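You operate a simulated robot arm through the tools that you are given. There is no shell and no other tool. Be economical: measure what you need, move in short steps, check, and stop when the job is done.

Carry out the task below with a simulated robot arm. There is one attempt and no reset: what you move stays moved.

TASK
Open the press bench drawer, take the orange disc on the big table top and put it away in the inside of the press bench drawer and shut the drawer again. Take the teal-taped packet and put it on the front end of the big table. Take the blue-taped packet and put it on the top of the blue mat. Shut the grey rig drawer. Close the right marking drawer. Push the waste drawer shut. Shut the desk cupboard door. Take the green-taped packet and put it on the notebook. Fetch the orange-taped packet and set it on the top of the computer desk. Take the black-taped packet and put it on the front end of the big table. Fetch the purple pad and set it on top of the black rubber anvil pad. Put the red tin from the top of the slat-shelf bench on the crate side of the big table. Shut the top bench drawer. Do these in any order. Set down upright: teal-taped packet, blue-taped packet, green-taped packet, orange-taped packet, black-taped packet, tin.

It is judged by the outcome, as a careful person would: the job done as asked, and still so three seconds after it is handed in. It fails if anything else is knocked over, pushed out of place, dropped, spilled or broken.

THE ROBOT
A 7-joint arm with a vacuum gripper on a trunk, on a base that drives. Base frame: it is fixed to the floor where the robot stands at the start and does not move with it; the origin is under the middle of the robot, x ahead of it, y to its left, z up. Readings come in cm, degrees, newtons and seconds.
With the tool pointing down near the work surface it reaches from about 10 to 64 cm from the robot's upright axis, wherever it stands. Its first joint turns from -115.0 to 115.0 degrees. Places, roughly: black-taped packet (16x8x10 cm) [-480, 100, 90]; blue-taped packet (16x8x10 cm) [-180, -310, 80]; crate side of the big table [-170, -300, 80]; desk cupboard door [-560, -780, 40]; front end of the big table [-240, -270, 80]; green-taped packet (16x8x10 cm) [-560, -730, 80]; grey rig drawer [-280, -710, 60]; inside of the press bench drawer [70, 10, 70]; notebook [-575, -725, 75]; orange disc (11x11x2 cm) [-250, -450, 80]; orange-taped packet (16x8x10 cm) [-560, -700, 80]; press bench drawer [70, 10, 70]; purple pad (9x6x5 cm) [60, 70, 80]; right marking drawer [-260, -580, 60]; rubber anvil pad (11x16x4 cm) [120, -120, 80]; teal-taped packet (16x8x10 cm) [-230, -430, 80]; tin [125, -150, 75]; top bench drawer [120, -260, 60]; top of the blue mat (20x24 cm) [-138, -380, 80]; top of the computer desk (72x24 cm) [-446, -908, 74]; waste drawer [-320, -850, 50]. Payload 2.55 kg.
Tool frame: the origin (TCP) lies in the middle of the cups' lips, and z points out of the cups. The gripper has 1 cup of 4.4 cm across, covering 4.4 by 4.4 cm (tool x, y); the bellows give 2 cm. With the vacuum on, a cup seals on a smooth face that it is pressed against (1 to 4 N); it does not hold porous or soft things. The pull reaches 55 N.
Orientation is told as [roll, pitch, yaw] about the base's x, y, z axes, in that order, counted from this pose: with the cups facing straight down, the tool's x points along the base's -x, its y along +y and its z along -z.

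THE INTERFACE
- The arm moves only by the tool send_rows. Its arguments are lists of equal length, an entry for each row: "xyz": the shift along the base's x, y, z in cm, a list of three; "rot": the turn, a rotation vector about the base's x, y, z in degrees, a list of three; "valve": the vacuum: 1 switches it on, -1 off. In form: {"xyz": [[tx, ty, tz], ...], "rot": [[rx, ry, rz], ...], "valve": [valve, ...]}. A call has 1 to 10 rows; each row shifts and turns the commanded pose from where the row before left it. Rows are played at 5 a second. More than 5 cm and 8.6 degrees between two rows, or a gripper value outside its range, and nothing of the call is played. Where a pose cannot be reached the arm comes as near as it can. A force on the tool above 40 N (or 10 N above the force at the start of the call, whichever is more), or a blocked arm, ends the call early, and 0.2 s more pass. The pull builds up within a second once a cup has sealed. Time passes only in rows, and 0.2 s behind the last, so rows that do not move give it time. It gives the time, the measured TCP pose, the force on the tool (base axes) and the pull of the vacuum at its end, in the units of the frame above (readings bear some noise), with the torque about the TCP (base axes, N m) and any sound that the robot's microphone picked up.
- Cameras (640 x 400 px; columns grow to the right, rows downward): "scene" is now at [-0.19, 18.09, 168.45]; the picture's right is [0.07, -1.00, 0.00], its down [-0.92, -0.07, -0.39] and it looks along [0.39, 0.03, -0.92] (base axes); focal length 292 px, centre (320, 200). "wrist" rides on the gripper at [8.1, 0.6, -17.2] in the tool frame; the picture's right is [-0.08, 1.00, 0.00], its down [-0.89, -0.07, -0.45] and it looks along [-0.44, -0.04, 0.90] (tool axes); focal length 256 px, centre (320, 200). There is no depth. A picture from a camera that has moved, and an enlarged one, comes with that camera's place and axes in the base frame and with its lens.
- snapshot(camera): a new picture of that camera. No time passes.
- raise_lower(by): slides the trunk up (or, below 0, down) by that many cm; the arm and the scene camera ride with it, the base frame stays. It gives what a move gives, with no picture.
- base_move(legs): drives the robot by 1 to 6 legs, each [ahead, left, turn to the left] in cm, cm and degrees, along the robot's own axes; the way and the turn of a leg run together, so that a leg with both is an arc; at most 150 cm and 180 degrees a leg. The arm and the cameras ride along, it lands a little off, and it stops where it bumps. It gives what a move gives.
- pan_tilt(pan, tilt): turns the head with the scene camera to pan (to the left, within 155 degrees either way) and tilt (down, from -29 to 69), counted from straight ahead of the robot. It gives what a move gives.
- zoom(camera, box): a new picture of the part [left, top, right, bottom] of that camera's present view, enlarged. No time passes.
- job_done(): hands the job in; it is judged then, once.

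Work in short steps. Places have to be worked out from the pictures, the camera data and where the tool is seen: move nearer, look again, correct. Check each grasp and each placing, and mend what went wrong. You have 556 turns and 346 pictures in all, those below and enlarged ones among them. Switch the vacuum off and draw the arm clear of the work before you hand the job in, unless the task says otherwise; then end with one line.

The tools are called after "Emit:" as a command line: name --argument value ..., lists and objects as JSON in quotes. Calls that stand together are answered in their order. send_rows: Moves the arm, as the interface text tells. Its arguments: {"type":"object","properties":{"xyz":{"type":"array"},"rot":{"type":"array"},"valve":{"type":"array"}},"required":["xyz","rot","valve"]} The other tools are called the same way: raise_lower (by) slides the trunk up or down; base_move (legs) drives the base; pan_tilt (pan, tilt) turns the head that bears the scene camera; snapshot (camera) takes a picture; zoom (camera, box) takes an enlarged picture of a part of a camera's view; job_done () hands the job in.

At the start:

```text
t: 0.0
ee_pos: [38.73, 8.75, 111.34]
tool_rot: [0.0, -0.1, -0.1]
contact_force: [0.2, -0.5, 0.5]
ft_torque: [-0.01, -0.01, -0.01]
pull: 0.0
trunk travel left (down, up): [-80.0, 19.0]
robot x, y, heading: [-0.1, -0.25, -0.1]
head pan, tilt: [4.1, 66.8]
```

scene: 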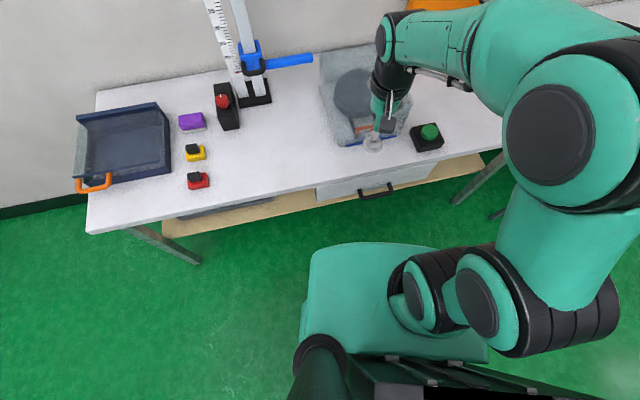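
wrist: 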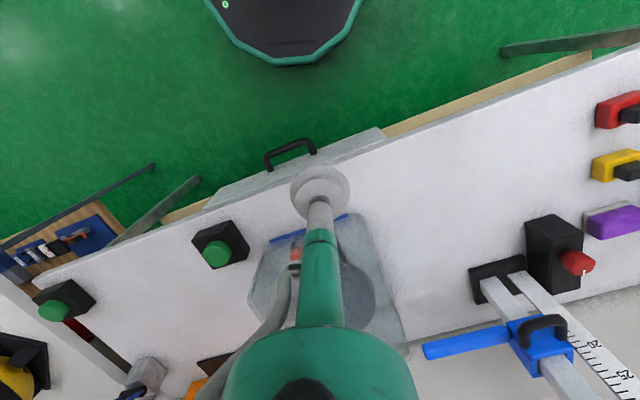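

I start by looking around with the head to understand the room layout.

Emit:
pan_tilt --pan 0 --tilt 30

Emit:
snapshot --camera "scene"

Emit:
pan_tilt --pan -75 --tilt 25

Emit:
snapshot --camera "scene"

Emit:
pan_tilt --pan -140 --tilt 15

Emit:
snapshot --camera "scene"

Emit:
pan_tilt --pan 150 --tilt 15

Emit:
snapshot --camera "scene"

```text
t: 1.0
ee_pos: [38.8, 8.75, 111.4]
tool_rot: [0.0, 0.0, 0.1]
contact_force: [0.4, 0.1, -0.1]
ft_torque: [0.02, 0.0, 0.01]
pull: 0.0
trunk travel left (down, up): [-80.0, 19.0]
robot x, y, heading: [0.17, 0.05, -0.0]
head pan, tilt: [0.0, 30.0]
```

```text
343 pictures are left
camera scene: at [3.03, 17.67, 173.4], right [0.0, -1.0, 0.0], down [-0.5, 0.0, -0.87], along [0.87, 0.0, -0.5], focal length 292 px, centre (320, 200)
```

scene: 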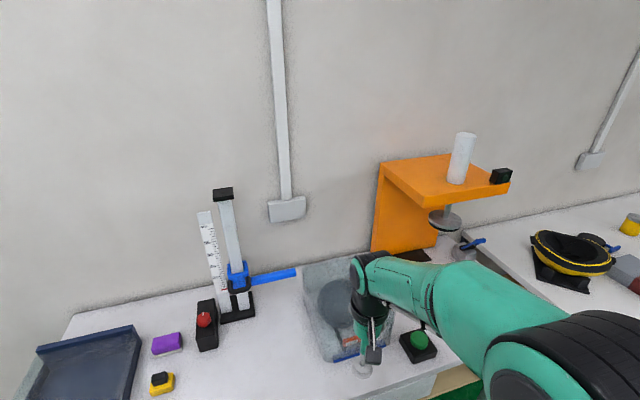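

```text
t: 2.5
ee_pos: [38.72, 8.8, 111.4]
tool_rot: [0.0, 0.0, -0.1]
contact_force: [-1.4, -0.2, 0.1]
ft_torque: [0.0, -0.01, 0.01]
pull: 0.1
trunk travel left (down, up): [-80.0, 19.0]
robot x, y, heading: [0.0, 0.23, 0.1]
head pan, tilt: [-75.0, 25.0]
```

```text
342 pictures are left
camera scene: at [-3.63, 8.77, 174.2], right [-0.97, -0.26, 0.0], down [-0.11, 0.41, -0.91], along [0.24, -0.88, -0.42], focal length 292 px, centre (320, 200)
```

scene: 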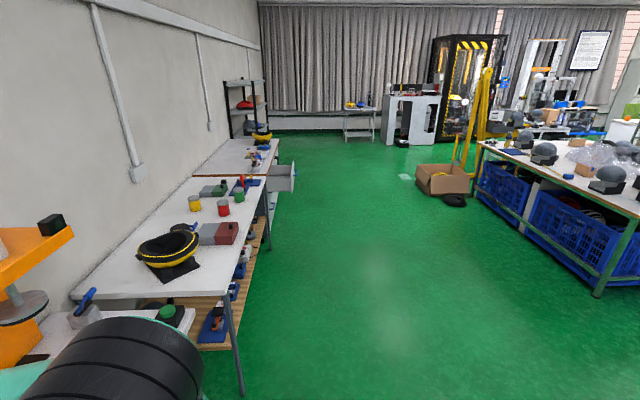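

```text
t: 3.9
ee_pos: [38.66, 8.75, 111.26]
tool_rot: [0.0, 0.0, 0.0]
contact_force: [-0.5, -0.7, -0.1]
ft_torque: [-0.02, -0.01, 0.01]
pull: 0.1
trunk travel left (down, up): [-80.0, 19.0]
robot x, y, heading: [-0.29, -0.04, 0.1]
head pan, tilt: [-140.0, 15.0]
```

```text
341 pictures are left
camera scene: at [-13.17, 11.66, 175.83], right [-0.64, 0.77, 0.0], down [0.2, 0.17, -0.97], along [-0.74, -0.62, -0.26], focal length 292 px, centre (320, 200)
```

scene: 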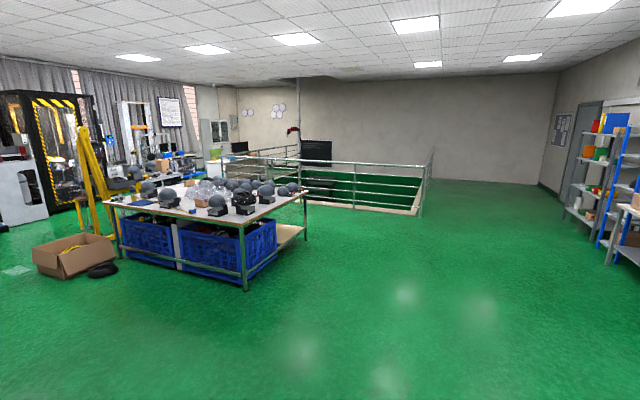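

```text
t: 7.8
ee_pos: [38.69, 8.75, 111.45]
tool_rot: [-0.1, 0.1, -0.1]
contact_force: [-0.7, -0.3, 0.2]
ft_torque: [0.01, -0.02, 0.0]
pull: 0.0
trunk travel left (down, up): [-80.0, 19.0]
robot x, y, heading: [0.09, -0.03, -0.1]
head pan, tilt: [150.0, 15.0]
```

```text
340 pictures are left
camera scene: at [-14.11, 22.34, 175.83], right [0.5, 0.87, 0.0], down [0.22, -0.13, -0.97], along [-0.84, 0.48, -0.26], focal length 292 px, centre (320, 200)
```

scene: 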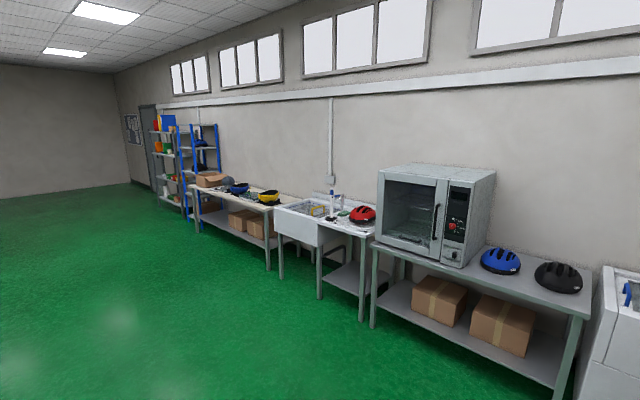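

The bench is rotated about 17° relative to my base. I look closer at the press bench drawer.

Emit:
pan_tilt --pan 0 --tilt 62

Emit:
zoom --camera "scene" --box '[240, 80, 480, 230]'

```text
t: 10.2
ee_pos: [38.7, 8.78, 111.46]
tool_rot: [0.0, 0.1, 0.0]
contact_force: [-1.0, 0.3, -0.4]
ft_torque: [0.01, -0.01, -0.04]
pull: 0.1
trunk travel left (down, up): [-80.0, 19.0]
robot x, y, heading: [-0.04, 0.36, 0.1]
head pan, tilt: [0.0, 62.0]
```

```text
2.67 times, centred on (360, 155) of scene
camera zoom: at [0.42, 17.67, 168.97], right [0.0, -1.0, 0.0], down [-0.88, 0.0, -0.47], along [0.47, 0.0, -0.88], focal length 779 px, centre (213, 320)
```

zoom: 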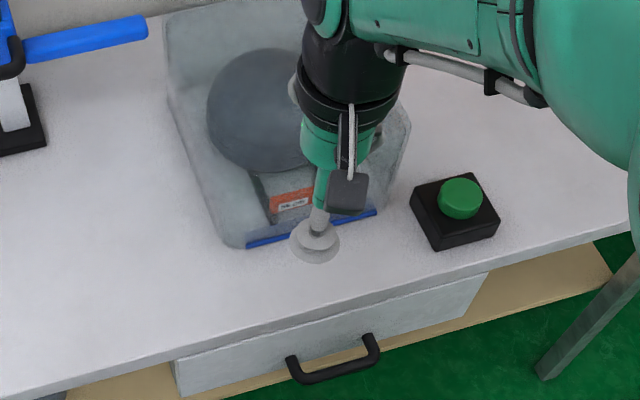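

I turn to face the bench squarely and back off a bit, so there is room to turn the tool horizontal.

Emit:
base_move --legs '[[-20, 0, 0], [0, 0, 17]]'

Emit:
send_rows --xyz '[[0, 0, 0], [0, 0, 0], [0, 0, 0], [0, 0, 0], [0, 0, 0], [0, 0, 0], [0, 0, 0], [0, 0, 0], [0, 0, 0], [0, 0, 0]]' --rot '[[2.5, -8.2, 0], [2.5, -8.2, 0], [2.5, -8.2, 0], [2.5, -8.2, 0], [2.5, -8.2, 0], [2.5, -8.2, 0], [2.5, -8.2, 0], [2.5, -8.2, 0], [2.5, -8.2, 0], [2.5, -8.2, 0]]' --valve '[-1, -1, -1, -1, -1, -1, -1, -1, -1, -1]'

Emit:
snapshot --camera "scene"

```text
t: 12.7
ee_pos: [14.82, 19.58, 111.36]
tool_rot: [0.0, 0.0, 16.7]
contact_force: [-1.4, -0.6, 0.0]
ft_torque: [0.01, -0.01, 0.03]
pull: 0.0
trunk travel left (down, up): [-80.0, 19.0]
robot x, y, heading: [-19.61, 0.02, 16.6]
head pan, tilt: [0.0, 62.0]
```

```text
t: 14.9
ee_pos: [17.0, 21.72, 110.03]
tool_rot: [0.5, -62.8, 16.4]
contact_force: [-0.1, 0.1, -0.4]
ft_torque: [-0.01, -0.04, 0.02]
pull: 0.1
out of reach, approached as far as the arm can: row 4, 5, 6, 8, 9, 10
trunk travel left (down, up): [-80.0, 19.0]
robot x, y, heading: [-19.75, 0.13, 16.7]
head pan, tilt: [0.0, 62.0]
```

```text
338 pictures are left
camera scene: at [-24.41, 17.06, 168.97], right [0.29, -0.96, 0.0], down [-0.85, -0.25, -0.47], along [0.45, 0.14, -0.88], focal length 292 px, centre (320, 200)
```

scene: 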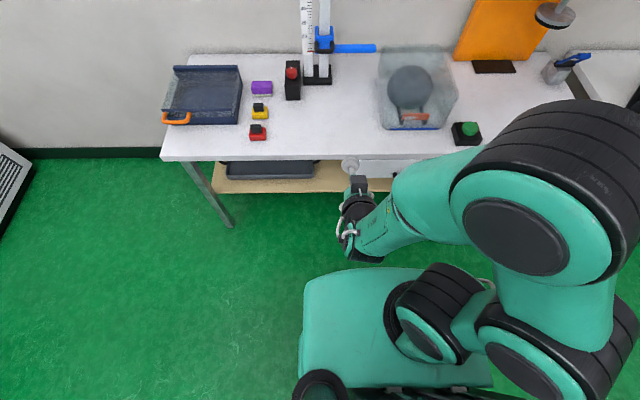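

The tool stops at about 63° tilt because it is too close in. I extend it forward a bit while finishing the rotation.

Emit:
send_rows --xyz '[[3, 0.9, 0], [3, 0.9, 0], [3, 0.9, 0], [0, 0, 0], [0, 0, 0]]' --rot '[[0, 0, 0], [0, 0, 0], [0, 0, 0], [1.2, -4, 0], [1.2, -4, 0]]' --valve '[-1, -1, -1, -1, -1]'

Emit:
raise_lower --by -40

Emit:
snapshot --camera "scene"

Emit:
snapshot --camera "wrist"

```text
t: 16.1
ee_pos: [26.34, 24.61, 110.34]
tool_rot: [0.6, -70.6, 16.4]
contact_force: [0.4, -0.3, -0.1]
ft_torque: [0.03, -0.02, 0.01]
pull: 0.0
out of reach, approached as far as the arm can: row 5
trunk travel left (down, up): [-80.0, 19.0]
robot x, y, heading: [-19.86, -0.06, 16.6]
head pan, tilt: [0.0, 62.0]
```

```text
t: 19.9
ee_pos: [26.19, 24.59, 70.29]
tool_rot: [0.5, -70.6, 16.5]
contact_force: [0.4, 0.0, 0.6]
ft_torque: [0.01, 0.0, 0.01]
pull: 0.0
trunk travel left (down, up): [-40.0, 59.0]
robot x, y, heading: [-19.61, 0.23, 16.4]
head pan, tilt: [0.0, 62.0]
```

```text
337 pictures are left
camera scene: at [-24.4, 17.07, 128.97], right [0.29, -0.96, 0.0], down [-0.85, -0.25, -0.47], along [0.45, 0.14, -0.88], focal length 292 px, centre (320, 200)
```

scene: 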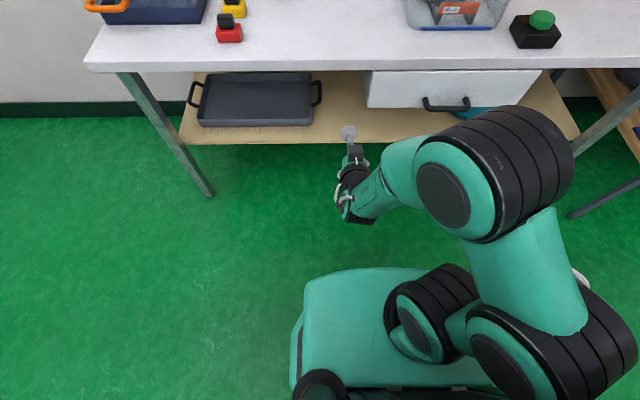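

```text
336 pictures are left
camera wrist: at [8.06, 19.69, 68.55], right [-0.26, 0.96, 0.08], down [-0.1, -0.11, 0.99], along [0.96, 0.25, 0.12], focal length 256 px, centre (320, 200)
```

wrist: 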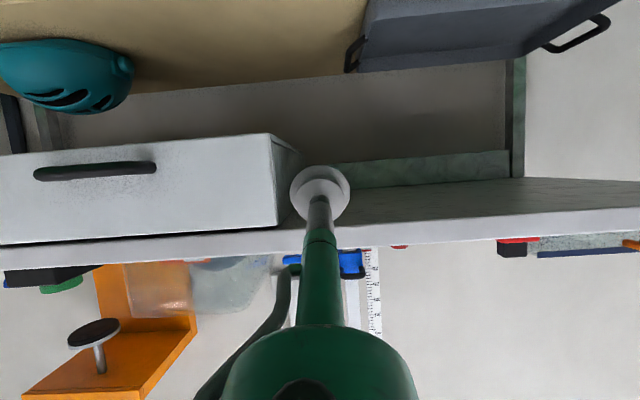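

The drawer front plane lies 17.7 cm ahead of the cup, and the clear panel left of the handle is about 15 cm to my right. I shift the base right and try to complete the pitch.

Emit:
base_move --legs '[[0, -15, 0]]'

Emit:
send_rows --xyz '[[2.9, 0.85, 0], [2.9, 0.85, 0], [0, 0, 0], [0, 0, 0]]' --rot '[[0, 0, 0], [1.5, -5, 0], [2, -7, 0], [2, -7, 0]]' --valve '[-1, -1, -1, -1]'

Emit:
snapshot --camera "wrist"

```text
t: 21.3
ee_pos: [30.76, 10.01, 70.29]
tool_rot: [0.6, -70.6, 16.2]
contact_force: [-0.5, 0.0, -0.1]
ft_torque: [-0.01, -0.02, 0.0]
pull: 0.0
trunk travel left (down, up): [-40.0, 59.0]
robot x, y, heading: [-15.4, -14.22, 16.8]
head pan, tilt: [0.0, 62.0]
```

```text
t: 22.3
ee_pos: [41.71, 14.02, 72.43]
tool_rot: [-0.1, -85.2, 17.1]
contact_force: [-0.8, 0.4, -0.2]
ft_torque: [-0.01, -0.02, 0.01]
pull: 0.0
out of reach, approached as far as the arm can: row 3, 4
trunk travel left (down, up): [-40.0, 59.0]
robot x, y, heading: [-15.66, -14.4, 16.5]
head pan, tilt: [0.0, 62.0]
```

```text
335 pictures are left
camera wrist: at [24.6, 9.37, 65.9], right [-0.28, 0.96, 0.08], down [-0.33, -0.18, 0.93], along [0.9, 0.24, 0.37], focal length 256 px, centre (320, 200)
```

wrist: 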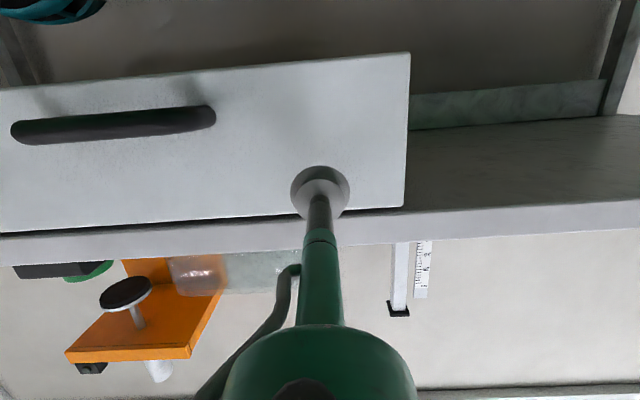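

Pitch is now 85°. I lower by 3.5 cm and approach the panel with the vacuum on.

Emit:
raise_lower --by -3.5

Emit:
send_rows --xyz '[[1.9, 0.58, 0], [1.9, 0.58, 0], [0.96, 0.29, 0], [0.48, 0.15, 0], [0.48, 0.15, 0]]' --rot '[[0.8, -2.5, 0], [0, 0, 0], [0, 0, 0], [0, 0, 0], [0, 0, 0]]' --valve '[1, 1, 1, 1, 1]'

```text
t: 23.1
ee_pos: [41.84, 13.94, 68.96]
tool_rot: [0.5, -85.3, 16.5]
contact_force: [0.4, 0.1, 0.0]
ft_torque: [0.02, 0.02, 0.01]
pull: 0.1
trunk travel left (down, up): [-36.5, 62.5]
robot x, y, heading: [-15.22, -14.85, 16.5]
head pan, tilt: [0.0, 62.0]
```

```text
t: 24.0
ee_pos: [46.54, 15.39, 69.47]
tool_rot: [1.8, -88.0, 15.2]
contact_force: [-19.1, -9.3, 9.8]
ft_torque: [-0.19, -0.06, 0.08]
pull: 54.9
out of reach, approached as far as the arm can: row 1
trunk travel left (down, up): [-36.5, 62.5]
robot x, y, heading: [-15.45, -13.82, 16.6]
head pan, tilt: [0.0, 62.0]
stopped in row 4: the force on the tool passed its limit at 40 N (the readings are from after the stop); the commanded pose is now the measured one
```

Sealed with 55 N. I pull the drawer by driving the base back.

Emit:
base_move --legs '[[-12, 0, 0]]'

Emit:
snapshot --camera "scene"

```text
t: 25.2
ee_pos: [35.28, 11.8, 69.56]
tool_rot: [5.6, -87.9, 11.2]
contact_force: [3.0, -12.0, 14.0]
ft_torque: [-0.23, 0.08, 0.25]
pull: 54.9
trunk travel left (down, up): [-36.5, 62.5]
robot x, y, heading: [-27.31, -17.88, 16.5]
head pan, tilt: [0.0, 62.0]
```

```text
334 pictures are left
camera scene: at [-31.91, -1.0, 125.5], right [0.29, -0.96, 0.0], down [-0.85, -0.25, -0.47], along [0.45, 0.14, -0.88], focal length 292 px, centre (320, 200)
```

scene: 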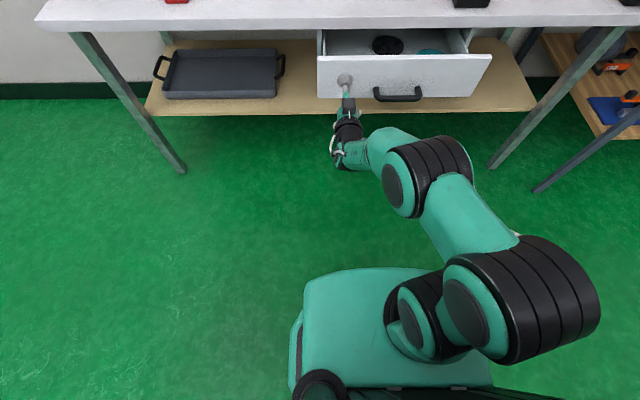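

The drawer is opening. I continue pulling.

Emit:
base_move --legs '[[-14, 0, 0]]'

Emit:
snapshot --camera "scene"

```text
t: 26.6
ee_pos: [21.83, 7.69, 69.46]
tool_rot: [5.6, -88.0, 10.9]
contact_force: [1.6, -7.6, 5.0]
ft_torque: [0.0, 0.1, 0.44]
pull: 54.9
trunk travel left (down, up): [-36.5, 62.5]
robot x, y, heading: [-40.52, -22.1, 16.4]
head pan, tilt: [0.0, 62.0]
```

```text
333 pictures are left
camera scene: at [-45.42, -4.93, 125.49], right [0.28, -0.96, 0.0], down [-0.85, -0.25, -0.47], along [0.45, 0.13, -0.88], focal length 292 px, centre (320, 200)
```

scene: 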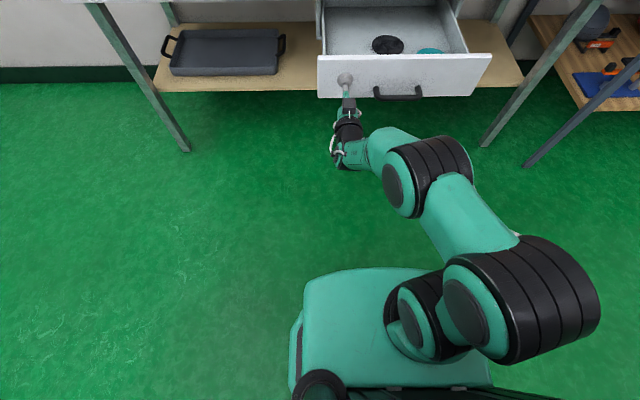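

About 26 cm open with clear room at front-left. I release, back away, and raise the trunk.

Emit:
send_rows --xyz '[[0, 0, 0], [0, 0, 0], [0, 0, 0], [-1.9, -0.6, 0], [-3, -0.9, 0]]' --rot '[[0, 0, 0], [0, 0, 0], [0, 0, 0], [0, 0, 0], [0, 0, 0]]' --valve '[-1, -1, -1, -1, -1]'

Emit:
base_move --legs '[[-15, 0, 0]]'

Emit:
raise_lower --by 36

Emit:
send_rows --xyz '[[0, 0, 0], [0, 0, 0], [0, 0, 0], [0, 0, 0], [0, 0, 0], [0, 0, 0], [0, 0, 0], [0, 0, 0], [0, 0, 0], [0, 0, 0]]' --rot '[[-2.4, 8.2, 0], [-2.4, 8.2, 0], [-2.4, 8.2, 0], [-2.4, 8.2, 0], [-2.4, 8.2, 0], [-2.4, 8.2, 0], [-2.4, 8.2, 0], [-2.4, 8.2, 0], [-2.4, 8.2, 0], [-2.4, 8.2, 0]]' --valve '[-1, -1, -1, -1, -1, -1, -1, -1, -1, -1]'

Emit:
snapshot --camera "scene"

```text
t: 27.8
ee_pos: [17.76, 6.39, 70.46]
tool_rot: [3.2, -87.4, 13.4]
contact_force: [0.0, -0.3, -0.2]
ft_torque: [0.03, -0.01, -0.01]
pull: 0.0
out of reach, approached as far as the arm can: row 5
trunk travel left (down, up): [-36.5, 62.5]
robot x, y, heading: [-40.71, -22.06, 16.7]
head pan, tilt: [0.0, 62.0]
```

```text
t: 29.1
ee_pos: [3.63, 2.22, 70.5]
tool_rot: [3.6, -87.3, 13.1]
contact_force: [0.1, -0.5, 0.0]
ft_torque: [0.0, 0.0, 0.0]
pull: 0.0
trunk travel left (down, up): [-36.5, 62.5]
robot x, y, heading: [-54.79, -26.32, 16.5]
head pan, tilt: [0.0, 62.0]
```

```text
t: 32.6
ee_pos: [3.52, 2.22, 106.42]
tool_rot: [3.6, -87.4, 13.1]
contact_force: [-0.3, 0.3, -0.7]
ft_torque: [-0.01, -0.01, 0.01]
pull: 0.1
trunk travel left (down, up): [-72.5, 26.5]
robot x, y, heading: [-55.36, -25.94, 16.2]
head pan, tilt: [0.0, 62.0]
```

```text
t: 34.8
ee_pos: [3.0, 1.89, 105.64]
tool_rot: [0.3, -13.4, 16.2]
contact_force: [-0.1, 0.3, -0.2]
ft_torque: [0.01, -0.03, -0.02]
pull: 0.2
out of reach, approached as far as the arm can: row 9, 10
trunk travel left (down, up): [-72.5, 26.5]
robot x, y, heading: [-55.2, -25.93, 16.4]
head pan, tilt: [0.0, 62.0]
```

```text
332 pictures are left
camera scene: at [-59.54, -8.97, 161.47], right [0.28, -0.96, 0.0], down [-0.85, -0.25, -0.47], along [0.45, 0.13, -0.88], focal length 292 px, centre (320, 200)
```

scene: 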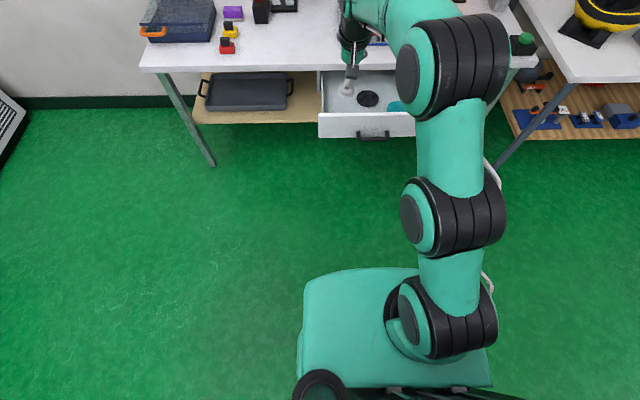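

I retract the arm, straighten the tool, and drive left and forward toward the purple pad (estimated at about [64.7, 70, 82]).

Emit:
send_rows --xyz '[[-4.3, -1.3, 0.5], [-4.3, -1.3, 0.5], [-4.3, -1.3, 0.5], [-4.3, -1.3, 0], [-3, -1, 0]]' --rot '[[0, 0, 0], [0, 0, 0], [-1.3, 4.5, 0], [-1.3, 4.5, 0], [-1, 4.3, 0]]' --valve '[-1, -1, -1, -1, -1]'

Emit:
base_move --legs '[[0, 57, 0], [70, 0, 0]]'

Emit:
snapshot --camera "scene"

Emit:
snapshot --camera "wrist"

```text
t: 36.0
ee_pos: [-17.8, -4.62, 104.92]
tool_rot: [0.6, 0.5, 16.1]
contact_force: [0.5, -0.5, 1.1]
ft_torque: [0.03, -0.02, 0.01]
pull: 0.1
out of reach, approached as far as the arm can: row 5
trunk travel left (down, up): [-72.5, 26.5]
robot x, y, heading: [-54.66, -26.02, 16.5]
head pan, tilt: [0.0, 62.0]
```

```text
t: 42.7
ee_pos: [34.66, 69.14, 104.92]
tool_rot: [0.5, 0.5, 15.8]
contact_force: [0.4, 0.0, 0.2]
ft_torque: [-0.02, -0.01, 0.04]
pull: 0.1
trunk travel left (down, up): [-72.5, 26.5]
robot x, y, heading: [-2.92, 47.9, 15.9]
head pan, tilt: [0.0, 62.0]
```

```text
331 pictures are left
camera scene: at [-7.17, 65.1, 161.47], right [0.27, -0.96, 0.0], down [-0.85, -0.24, -0.47], along [0.45, 0.13, -0.88], focal length 292 px, centre (320, 200)
```

scene: 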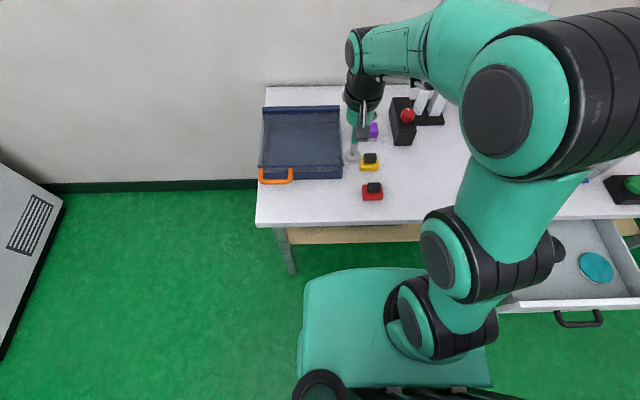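

```text
330 pictures are left
camera wrist: at [26.99, 67.5, 122.35], right [-0.2, 0.98, 0.01], down [0.88, 0.17, 0.44], along [0.43, 0.09, -0.9], focal length 256 px, centre (320, 200)
```

wrist: 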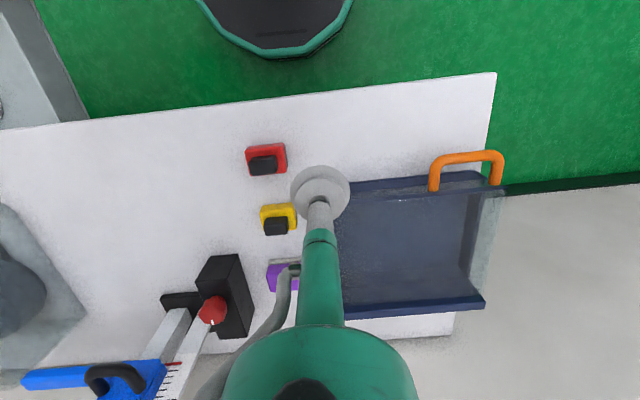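

Pad is at about (65, 68.5). I creep 7 cm closer and extend the arm over it.

Emit:
base_move --legs '[[7, -2, 0]]'

Emit:
send_rows --xyz '[[4, 0, 0], [4, 0, 0], [4, 0, 0], [4, 0, 0], [4, 0, 0]]' --rot '[[0, 0, 0], [0, 0, 0], [0, 0, 0], [0, 0, 0], [0, 0, 0]]' --valve '[-1, -1, -1, -1, -1]'

Emit:
snapshot --camera "scene"

Emit:
snapshot --camera "wrist"

```text
t: 43.8
ee_pos: [42.07, 69.18, 104.83]
tool_rot: [0.5, 0.5, 15.7]
contact_force: [0.7, 0.0, -0.5]
ft_torque: [-0.01, 0.03, -0.05]
pull: 0.0
trunk travel left (down, up): [-72.5, 26.5]
robot x, y, heading: [4.43, 48.0, 15.8]
head pan, tilt: [0.0, 62.0]
```

```text
t: 45.0
ee_pos: [57.34, 67.3, 97.81]
tool_rot: [0.6, -0.3, 15.8]
contact_force: [1.4, 0.4, -0.1]
ft_torque: [-0.02, 0.04, -0.03]
pull: 0.1
out of reach, approached as far as the arm can: row 1, 2, 3, 4, 5
trunk travel left (down, up): [-72.5, 26.5]
robot x, y, heading: [4.52, 47.99, 15.7]
head pan, tilt: [0.0, 62.0]
```

```text
329 pictures are left
camera scene: at [0.29, 65.1, 161.48], right [0.27, -0.96, 0.0], down [-0.85, -0.24, -0.47], along [0.45, 0.13, -0.88], focal length 292 px, centre (320, 200)
```

scene: 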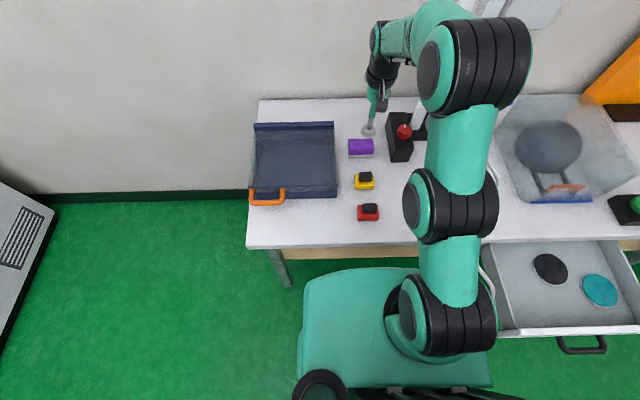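

```text
328 pictures are left
camera wrist: at [49.3, 65.55, 115.11], right [-0.2, 0.98, 0.01], down [0.88, 0.17, 0.45], along [0.44, 0.1, -0.89], focal length 256 px, centre (320, 200)
```

wrist: 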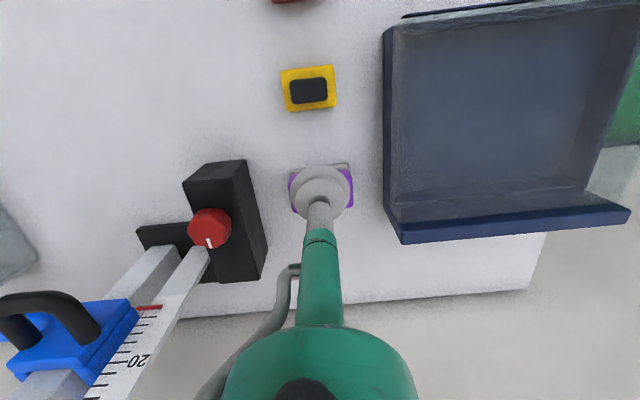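

Pad is at about (64, 69, 82). I go over and down to just above it.

Emit:
send_rows --xyz '[[1.5, 0.4, -3], [1.7, 0.4, -3], [1.7, 0.4, -3], [1.7, 0.5, -2]]' --rot '[[0, 0, 0], [0, 0, 0], [0, 0, 0], [0, 0, 0]]' --valve '[-1, -1, -1, -1]'

Emit:
snapshot --camera "wrist"

```text
t: 46.0
ee_pos: [63.62, 68.88, 86.91]
tool_rot: [0.4, 0.4, 15.7]
contact_force: [0.8, -0.1, -0.1]
ft_torque: [0.02, 0.01, 0.02]
pull: 0.1
trunk travel left (down, up): [-72.5, 26.5]
robot x, y, heading: [4.24, 47.82, 16.0]
head pan, tilt: [0.0, 62.0]
```

```text
327 pictures are left
camera wrist: at [55.96, 67.22, 104.26], right [-0.19, 0.98, 0.01], down [0.88, 0.17, 0.44], along [0.43, 0.09, -0.9], focal length 256 px, centre (320, 200)
```

wrist: 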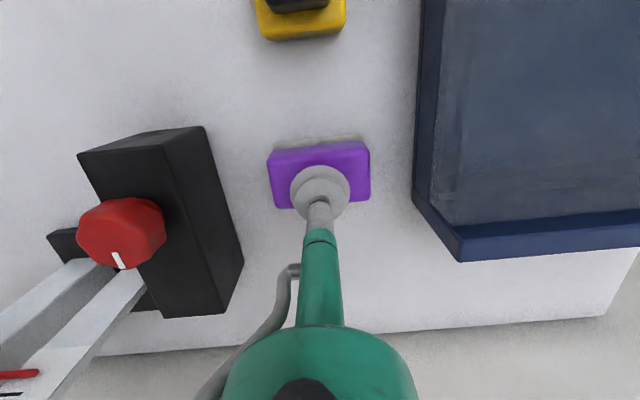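

The cup is well over the pad. I descend with the vacuum on.

Emit:
send_rows --xyz '[[0.4, 0.1, -2.5], [0, 0, -1], [0, 0, -0.7], [0, 0, -0.5], [0, 0, -0.5], [0, 0, -0.4], [0, 0, 0]]' --rot '[[0, 0, 0], [0, 0, 0], [0, 0, 0], [0, 0, 0], [0, 0, 0], [0, 0, 0], [0, 0, 0]]' --valve '[1, 1, 1, 1, 1, 1, 1]'

```text
t: 46.8
ee_pos: [64.89, 69.19, 84.2]
tool_rot: [0.6, -0.8, 15.8]
contact_force: [-3.8, -1.2, 16.0]
ft_torque: [-0.27, 0.39, -0.03]
pull: 55.0
trunk travel left (down, up): [-72.5, 26.5]
robot x, y, heading: [4.24, 48.17, 16.0]
head pan, tilt: [0.0, 62.0]
stopped in row 3: the force on the tool passed its limit at 40 N (the readings are from after the stop); the commanded pose is now the measured one
```

Sealed. Lifting.

Emit:
send_rows --xyz '[[0, 0, 2], [-2, -0.6, 4], [-4, -1, 4], [-4, -1, 3], [-4, -1.2, 2]]' --rot '[[0, 0, 0], [0, 0, 0], [0, 0, 0], [0, 0, 0], [0, 0, 0]]' --valve '[1, 1, 1, 1, 1]'

Emit:
snapshot --camera "wrist"

```text
refused: row 3 steps farther than a row can; nothing moved
```

```text
326 pictures are left
camera wrist: at [56.82, 67.5, 101.37], right [-0.2, 0.98, 0.01], down [0.87, 0.17, 0.46], along [0.45, 0.1, -0.89], focal length 256 px, centre (320, 200)
```

wrist: 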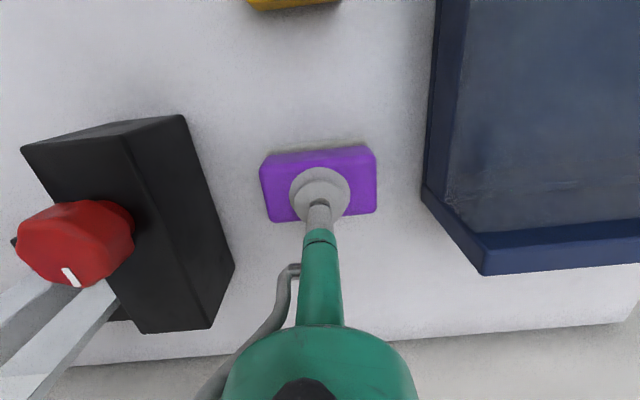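

A row was too long; I use shorter rows.

Emit:
send_rows --xyz '[[0, 0, 2], [-1.5, -0.5, 4], [-2, -0.6, 4], [-4, -1, 2], [-4, -1, 1]]' --rot '[[0, 0, 0], [0, 0, 0], [0, 0, 0], [0, 0, 0], [0, 0, 0]]' --valve '[1, 1, 1, 1, 1]'

Emit:
raise_lower --by 12

Emit:
snapshot --camera "wrist"

```text
t: 48.0
ee_pos: [53.04, 66.11, 96.95]
tool_rot: [0.6, -0.7, 15.8]
contact_force: [-0.8, 0.4, -0.7]
ft_torque: [-0.02, -0.01, -0.03]
pull: 54.6
trunk travel left (down, up): [-72.5, 26.5]
robot x, y, heading: [4.48, 47.76, 16.0]
head pan, tilt: [0.0, 62.0]
```

```text
t: 49.5
ee_pos: [53.14, 66.22, 108.82]
tool_rot: [0.6, -0.4, 15.8]
contact_force: [0.0, 0.9, -0.6]
ft_torque: [0.04, -0.02, 0.03]
pull: 55.0
trunk travel left (down, up): [-84.5, 14.5]
robot x, y, heading: [4.9, 47.83, 16.1]
head pan, tilt: [0.0, 62.0]
```

```text
325 pictures are left
camera wrist: at [45.2, 64.47, 126.11], right [-0.2, 0.98, 0.01], down [0.88, 0.17, 0.45], along [0.44, 0.1, -0.89], focal length 256 px, centre (320, 200)
```

wrist: 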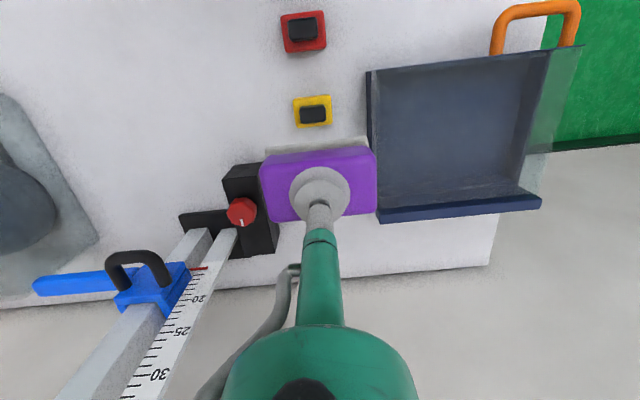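

Pad held. I back out past the open drawer, slide right to the second bench and look.

Emit:
base_move --legs '[[-45, 0, 0], [0, -100, 0], [0, -90, 0]]'

Emit:
pan_tilt --pan 0 --tilt 45

Emit:
snapshot --camera "scene"

```text
t: 61.3
ee_pos: [61.57, -128.86, 108.82]
tool_rot: [0.7, -0.5, 16.1]
contact_force: [0.3, 1.0, -1.4]
ft_torque: [0.01, -0.02, -0.03]
pull: 55.2
trunk travel left (down, up): [-84.5, 14.5]
robot x, y, heading: [13.15, -147.32, 16.4]
head pan, tilt: [0.0, 62.0]
```

```text
t: 62.1
ee_pos: [61.59, -128.92, 108.84]
tool_rot: [0.6, -0.5, 16.2]
contact_force: [0.2, -0.5, -1.7]
ft_torque: [-0.03, 0.02, 0.02]
pull: 54.5
trunk travel left (down, up): [-84.5, 14.5]
robot x, y, heading: [13.03, -147.37, 16.4]
head pan, tilt: [0.0, 45.0]
```

```text
324 pictures are left
camera scene: at [10.08, -129.85, 175.64], right [0.28, -0.96, 0.0], down [-0.68, -0.2, -0.71], along [0.68, 0.2, -0.71], focal length 292 px, centre (320, 200)
```

scene: 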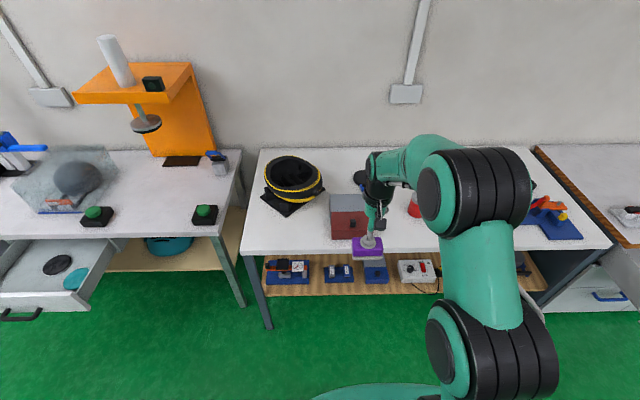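

Look closer at the bench items near the expected anvil pad.

Emit:
zoom --camera "scene" --box '[250, 130, 450, 255]'

Emit:
snapshot --camera "wrist"

```text
3.20 times, centred on (350, 192) of scene
camera zoom: at [10.08, -129.85, 175.64], right [0.28, -0.96, 0.0], down [-0.68, -0.2, -0.71], along [0.68, 0.2, -0.71], focal length 935 px, centre (224, 224)
```

zoom: 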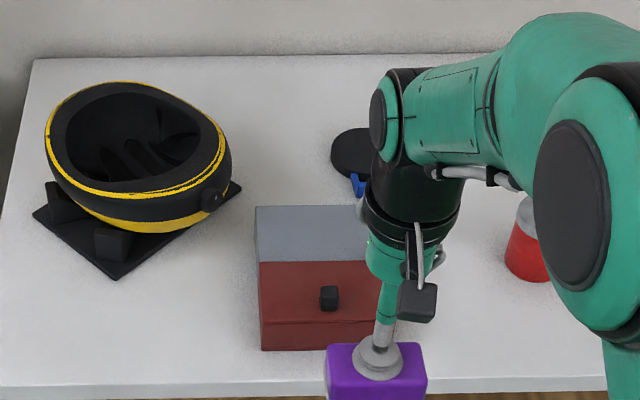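

```text
322 pictures are left
camera wrist: at [53.6, -130.66, 126.13], right [-0.2, 0.98, 0.01], down [0.87, 0.17, 0.45], along [0.44, 0.1, -0.89], focal length 256 px, centre (320, 200)
```

wrist: 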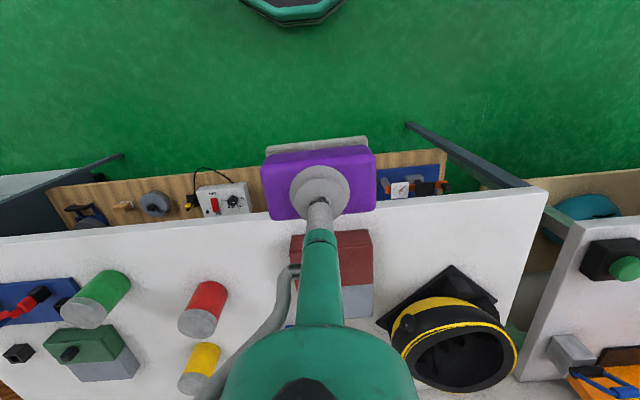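

Something black lies behind the arm. I shift right to see it unobstructed.

Emit:
base_move --legs '[[0, -45, 0]]'

Emit:
pan_tilt --pan 15 --tilt 45

Emit:
snapshot --camera "scene"

```text
t: 64.8
ee_pos: [73.98, -171.45, 108.81]
tool_rot: [0.6, -0.6, 16.3]
contact_force: [-0.7, -0.7, -0.7]
ft_torque: [-0.01, -0.01, -0.02]
pull: 55.5
trunk travel left (down, up): [-84.5, 14.5]
robot x, y, heading: [25.34, -189.75, 16.3]
head pan, tilt: [0.0, 45.0]
```

```text
t: 65.6
ee_pos: [73.95, -171.29, 108.88]
tool_rot: [0.6, -0.6, 16.2]
contact_force: [-0.3, 0.1, -1.3]
ft_torque: [0.02, -0.02, -0.02]
pull: 55.0
trunk travel left (down, up): [-84.5, 14.5]
robot x, y, heading: [25.49, -189.88, 16.3]
head pan, tilt: [15.0, 45.0]
```

```text
321 pictures are left
camera scene: at [21.65, -170.45, 175.64], right [0.52, -0.85, 0.0], down [-0.6, -0.37, -0.71], along [0.6, 0.37, -0.71], focal length 292 px, centre (320, 200)
```

scene: 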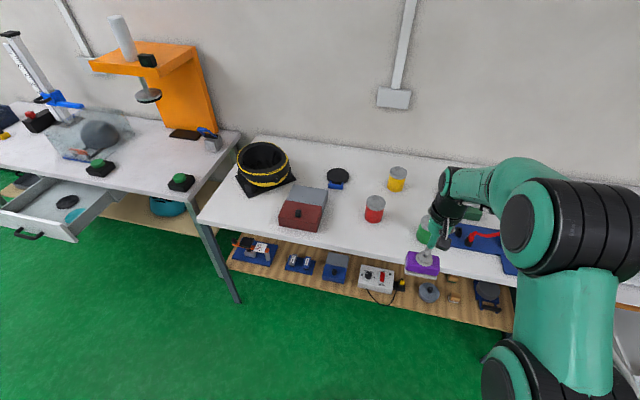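

Emit:
zoom --camera "scene" --box '[270, 145, 430, 245]'

```text
4.00 times, centred on (350, 195) of scene
camera zoom: at [21.65, -170.45, 175.64], right [0.52, -0.85, 0.0], down [-0.6, -0.37, -0.71], along [0.6, 0.37, -0.71], focal length 1168 px, centre (200, 220)
```

zoom: 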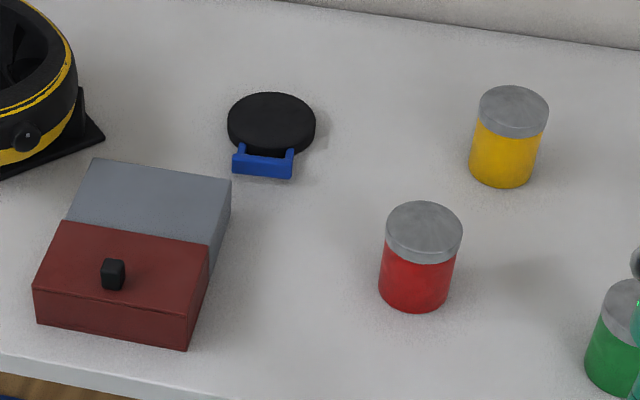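

The anvil pad is the round black disc with blue handle at about (118.8, -120.7). I drive in front of it.

Emit:
base_move --legs '[[0, 39, 0], [44, 0, 0]]'

Emit:
pan_tilt --pan 0 --tilt 55

Emit:
snapshot --camera "scene"

Emit:
snapshot --camera "wrist"

```text
t: 70.4
ee_pos: [106.4, -121.01, 108.78]
tool_rot: [0.6, -0.6, 15.9]
contact_force: [0.0, 0.1, -0.5]
ft_torque: [-0.03, 0.02, 0.0]
pull: 54.5
trunk travel left (down, up): [-84.5, 14.5]
robot x, y, heading: [58.42, -139.62, 16.3]
head pan, tilt: [15.0, 45.0]
```

```text
t: 71.2
ee_pos: [106.43, -121.1, 108.8]
tool_rot: [0.6, -0.6, 15.9]
contact_force: [-0.9, 0.5, -0.3]
ft_torque: [-0.02, -0.02, 0.01]
pull: 54.6
trunk travel left (down, up): [-84.5, 14.5]
robot x, y, heading: [57.52, -139.47, 16.0]
head pan, tilt: [0.0, 55.0]
```

```text
319 pictures are left
camera scene: at [53.96, -122.14, 174.31], right [0.28, -0.96, 0.0], down [-0.79, -0.23, -0.57], along [0.55, 0.16, -0.82], focal length 292 px, centre (320, 200)
```

scene: 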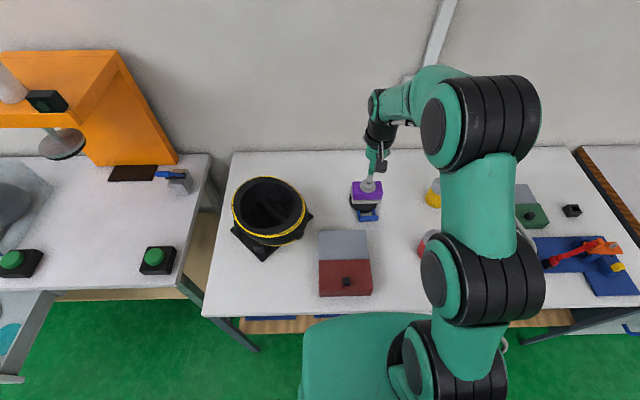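

```text
318 pictures are left
camera wrist: at [98.35, -122.87, 126.13], right [-0.2, 0.98, 0.01], down [0.88, 0.17, 0.45], along [0.44, 0.1, -0.89], focal length 256 px, centre (320, 200)
```

wrist: 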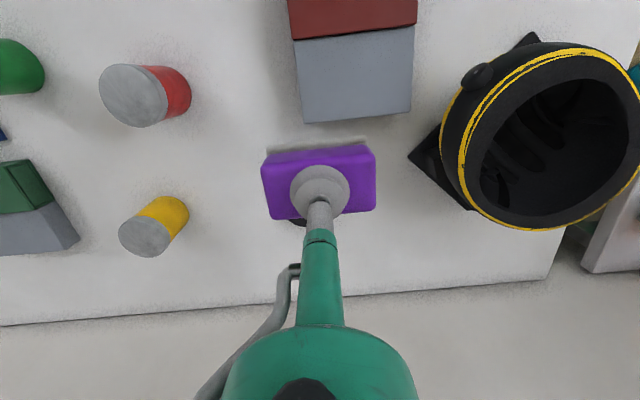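

Disc centre is at about (119.2, -120.7). I move forward 4 cm, then extend and go lower.

Emit:
base_move --legs '[[4, 0, 0]]'

Emit:
send_rows --xyz '[[2, 0, -3], [2, 0, -4], [2, 0, -4], [2, -0.5, -3]]' --rot '[[0, 0, 0], [0, 0, 0], [0, 0, 0], [0, 0, 0]]' --valve '[1, 1, 1, 1]'

Emit:
snapshot --camera "scene"

Emit:
snapshot --camera "wrist"

```text
t: 72.0
ee_pos: [110.12, -119.95, 108.89]
tool_rot: [0.5, -0.5, 15.8]
contact_force: [0.2, -0.2, -1.3]
ft_torque: [-0.05, 0.02, 0.01]
pull: 54.8
trunk travel left (down, up): [-84.5, 14.5]
robot x, y, heading: [61.66, -138.44, 16.0]
head pan, tilt: [0.0, 55.0]
```

```text
t: 73.0
ee_pos: [118.22, -120.53, 94.63]
tool_rot: [0.6, -0.6, 15.9]
contact_force: [0.4, -0.2, -1.1]
ft_torque: [0.01, 0.03, 0.0]
pull: 54.8
trunk travel left (down, up): [-84.5, 14.5]
robot x, y, heading: [61.66, -138.25, 16.0]
head pan, tilt: [0.0, 55.0]
```

```text
317 pictures are left
camera scene: at [57.97, -121.07, 174.32], right [0.28, -0.96, 0.0], down [-0.79, -0.23, -0.57], along [0.55, 0.16, -0.82], focal length 292 px, centre (320, 200)
```

scene: 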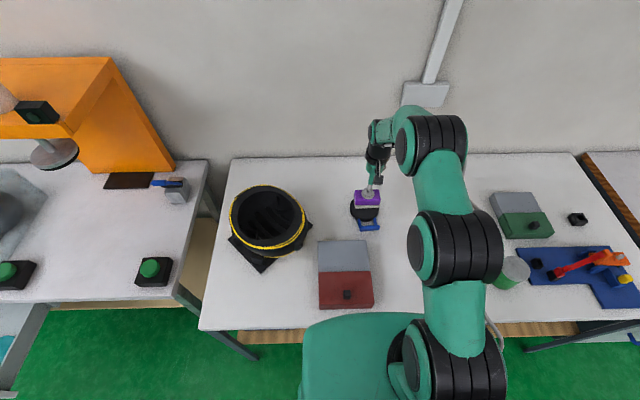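

```text
316 pictures are left
camera wrist: at [110.29, -122.24, 111.99], right [-0.2, 0.98, 0.01], down [0.87, 0.17, 0.45], along [0.44, 0.1, -0.89], focal length 256 px, centre (320, 200)
```

wrist: 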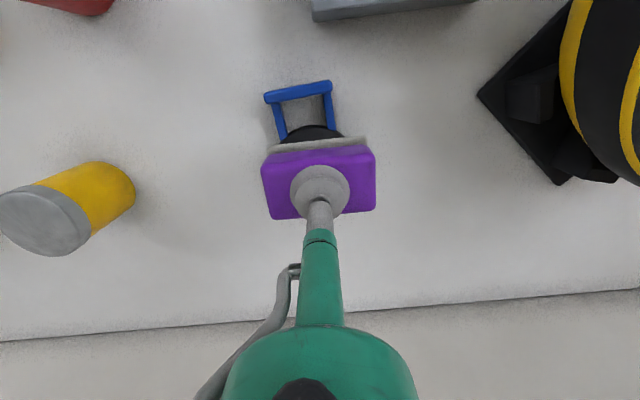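

Emit:
zoom --camera "scene" --box '[320, 160, 416, 250]'

Emit:
zoom --camera "wrist" --box '[240, 60, 400, 240]'

```text
4.44 times, centred on (368, 205) of scene
camera zoom: at [57.97, -121.07, 174.32], right [0.28, -0.96, 0.0], down [-0.79, -0.23, -0.57], along [0.55, 0.16, -0.82], focal length 1298 px, centre (107, 178)
```

zoom: 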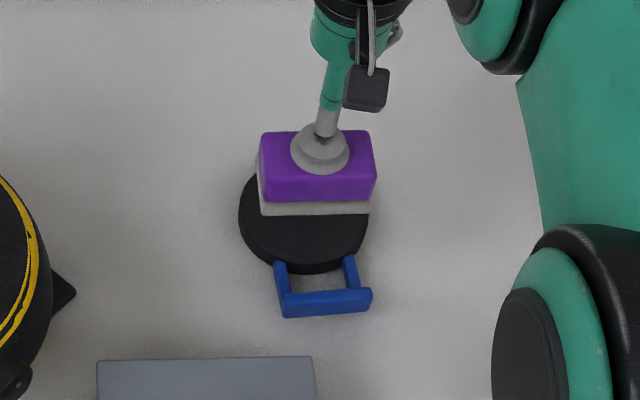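

```text
2.22 times, centred on (320, 150) of wrist
camera zoom: at [110.29, -122.24, 111.99], right [-0.2, 0.98, 0.01], down [0.87, 0.17, 0.45], along [0.44, 0.1, -0.89], focal length 569 px, centre (320, 311)
```

zoom: 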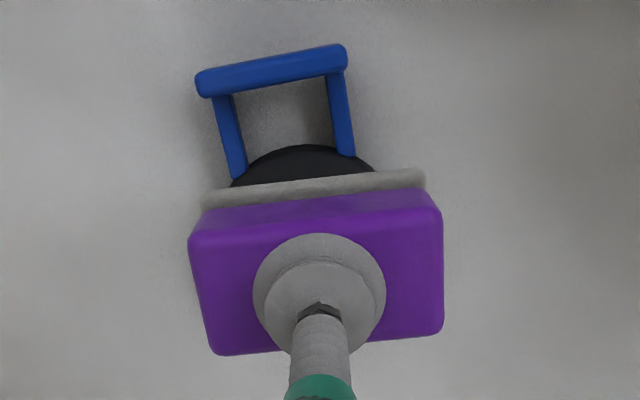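

Disc centre refined to (120.6, -120.2). I shift 2.4 cm and lower in small steps.

Emit:
send_rows --xyz '[[2.3, 0.3, -1], [0, 0, -2], [0, 0, -1], [0, 0, -1], [0, 0, -0.5], [0, 0, -0.4], [0, 0, -0.4], [0, 0, -0.4], [0, 0, -0.4]]' --rot '[[0, 0, 0], [0, 0, 0], [0, 0, 0], [0, 0, 0], [0, 0, 0], [0, 0, 0], [0, 0, 0], [0, 0, 0], [0, 0, 0]]' --valve '[1, 1, 1, 1, 1, 1, 1, 1, 1]'

Emit:
zoom --camera "scene" --box '[320, 160, 416, 250]'

```text
t: 75.0
ee_pos: [120.36, -120.06, 87.64]
tool_rot: [0.7, -0.7, 15.9]
contact_force: [-0.5, 0.1, -0.8]
ft_torque: [0.0, 0.01, 0.02]
pull: 54.9
trunk travel left (down, up): [-84.5, 14.5]
robot x, y, heading: [61.54, -138.39, 16.0]
head pan, tilt: [0.0, 55.0]
```

```text
4.44 times, centred on (368, 205) of scene
camera zoom: at [57.77, -121.05, 174.31], right [0.28, -0.96, 0.0], down [-0.79, -0.23, -0.57], along [0.55, 0.16, -0.82], focal length 1298 px, centre (107, 178)
```

zoom: 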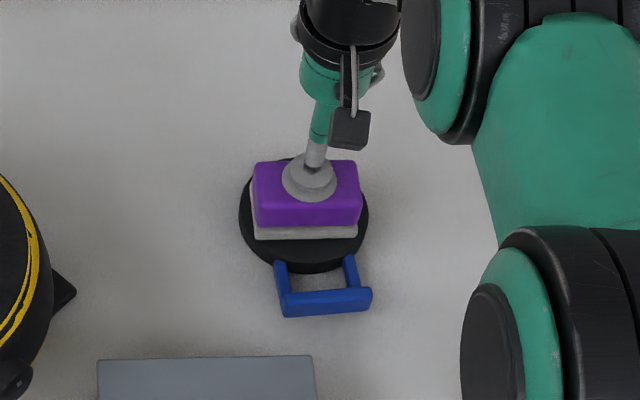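

Not in contact yet, alignment good. Continue lowering gently.

Emit:
send_rows --xyz '[[0, 0, -0.4], [0, 0, -0.4], [0, 0, -0.4], [0, 0, -0.4], [0, 0, -0.4], [0, 0, -0.4], [0, 0, -0.4]]' --rot '[[0, 0, 0], [0, 0, 0], [0, 0, 0], [0, 0, 0], [0, 0, 0], [0, 0, 0], [0, 0, 0]]' --valve '[1, 1, 1, 1, 1, 1, 1]'

```text
t: 76.3
ee_pos: [120.55, -120.12, 86.5]
tool_rot: [0.7, -0.9, 15.9]
contact_force: [-13.4, -4.3, 19.9]
ft_torque: [-0.17, 0.18, 0.01]
pull: 54.9
trunk travel left (down, up): [-84.5, 14.5]
robot x, y, heading: [61.89, -138.21, 16.1]
head pan, tilt: [0.0, 55.0]
stopped in row 6: the force on the tool passed its limit at 40 N (the readings are from after the stop); the commanded pose is now the measured one
```

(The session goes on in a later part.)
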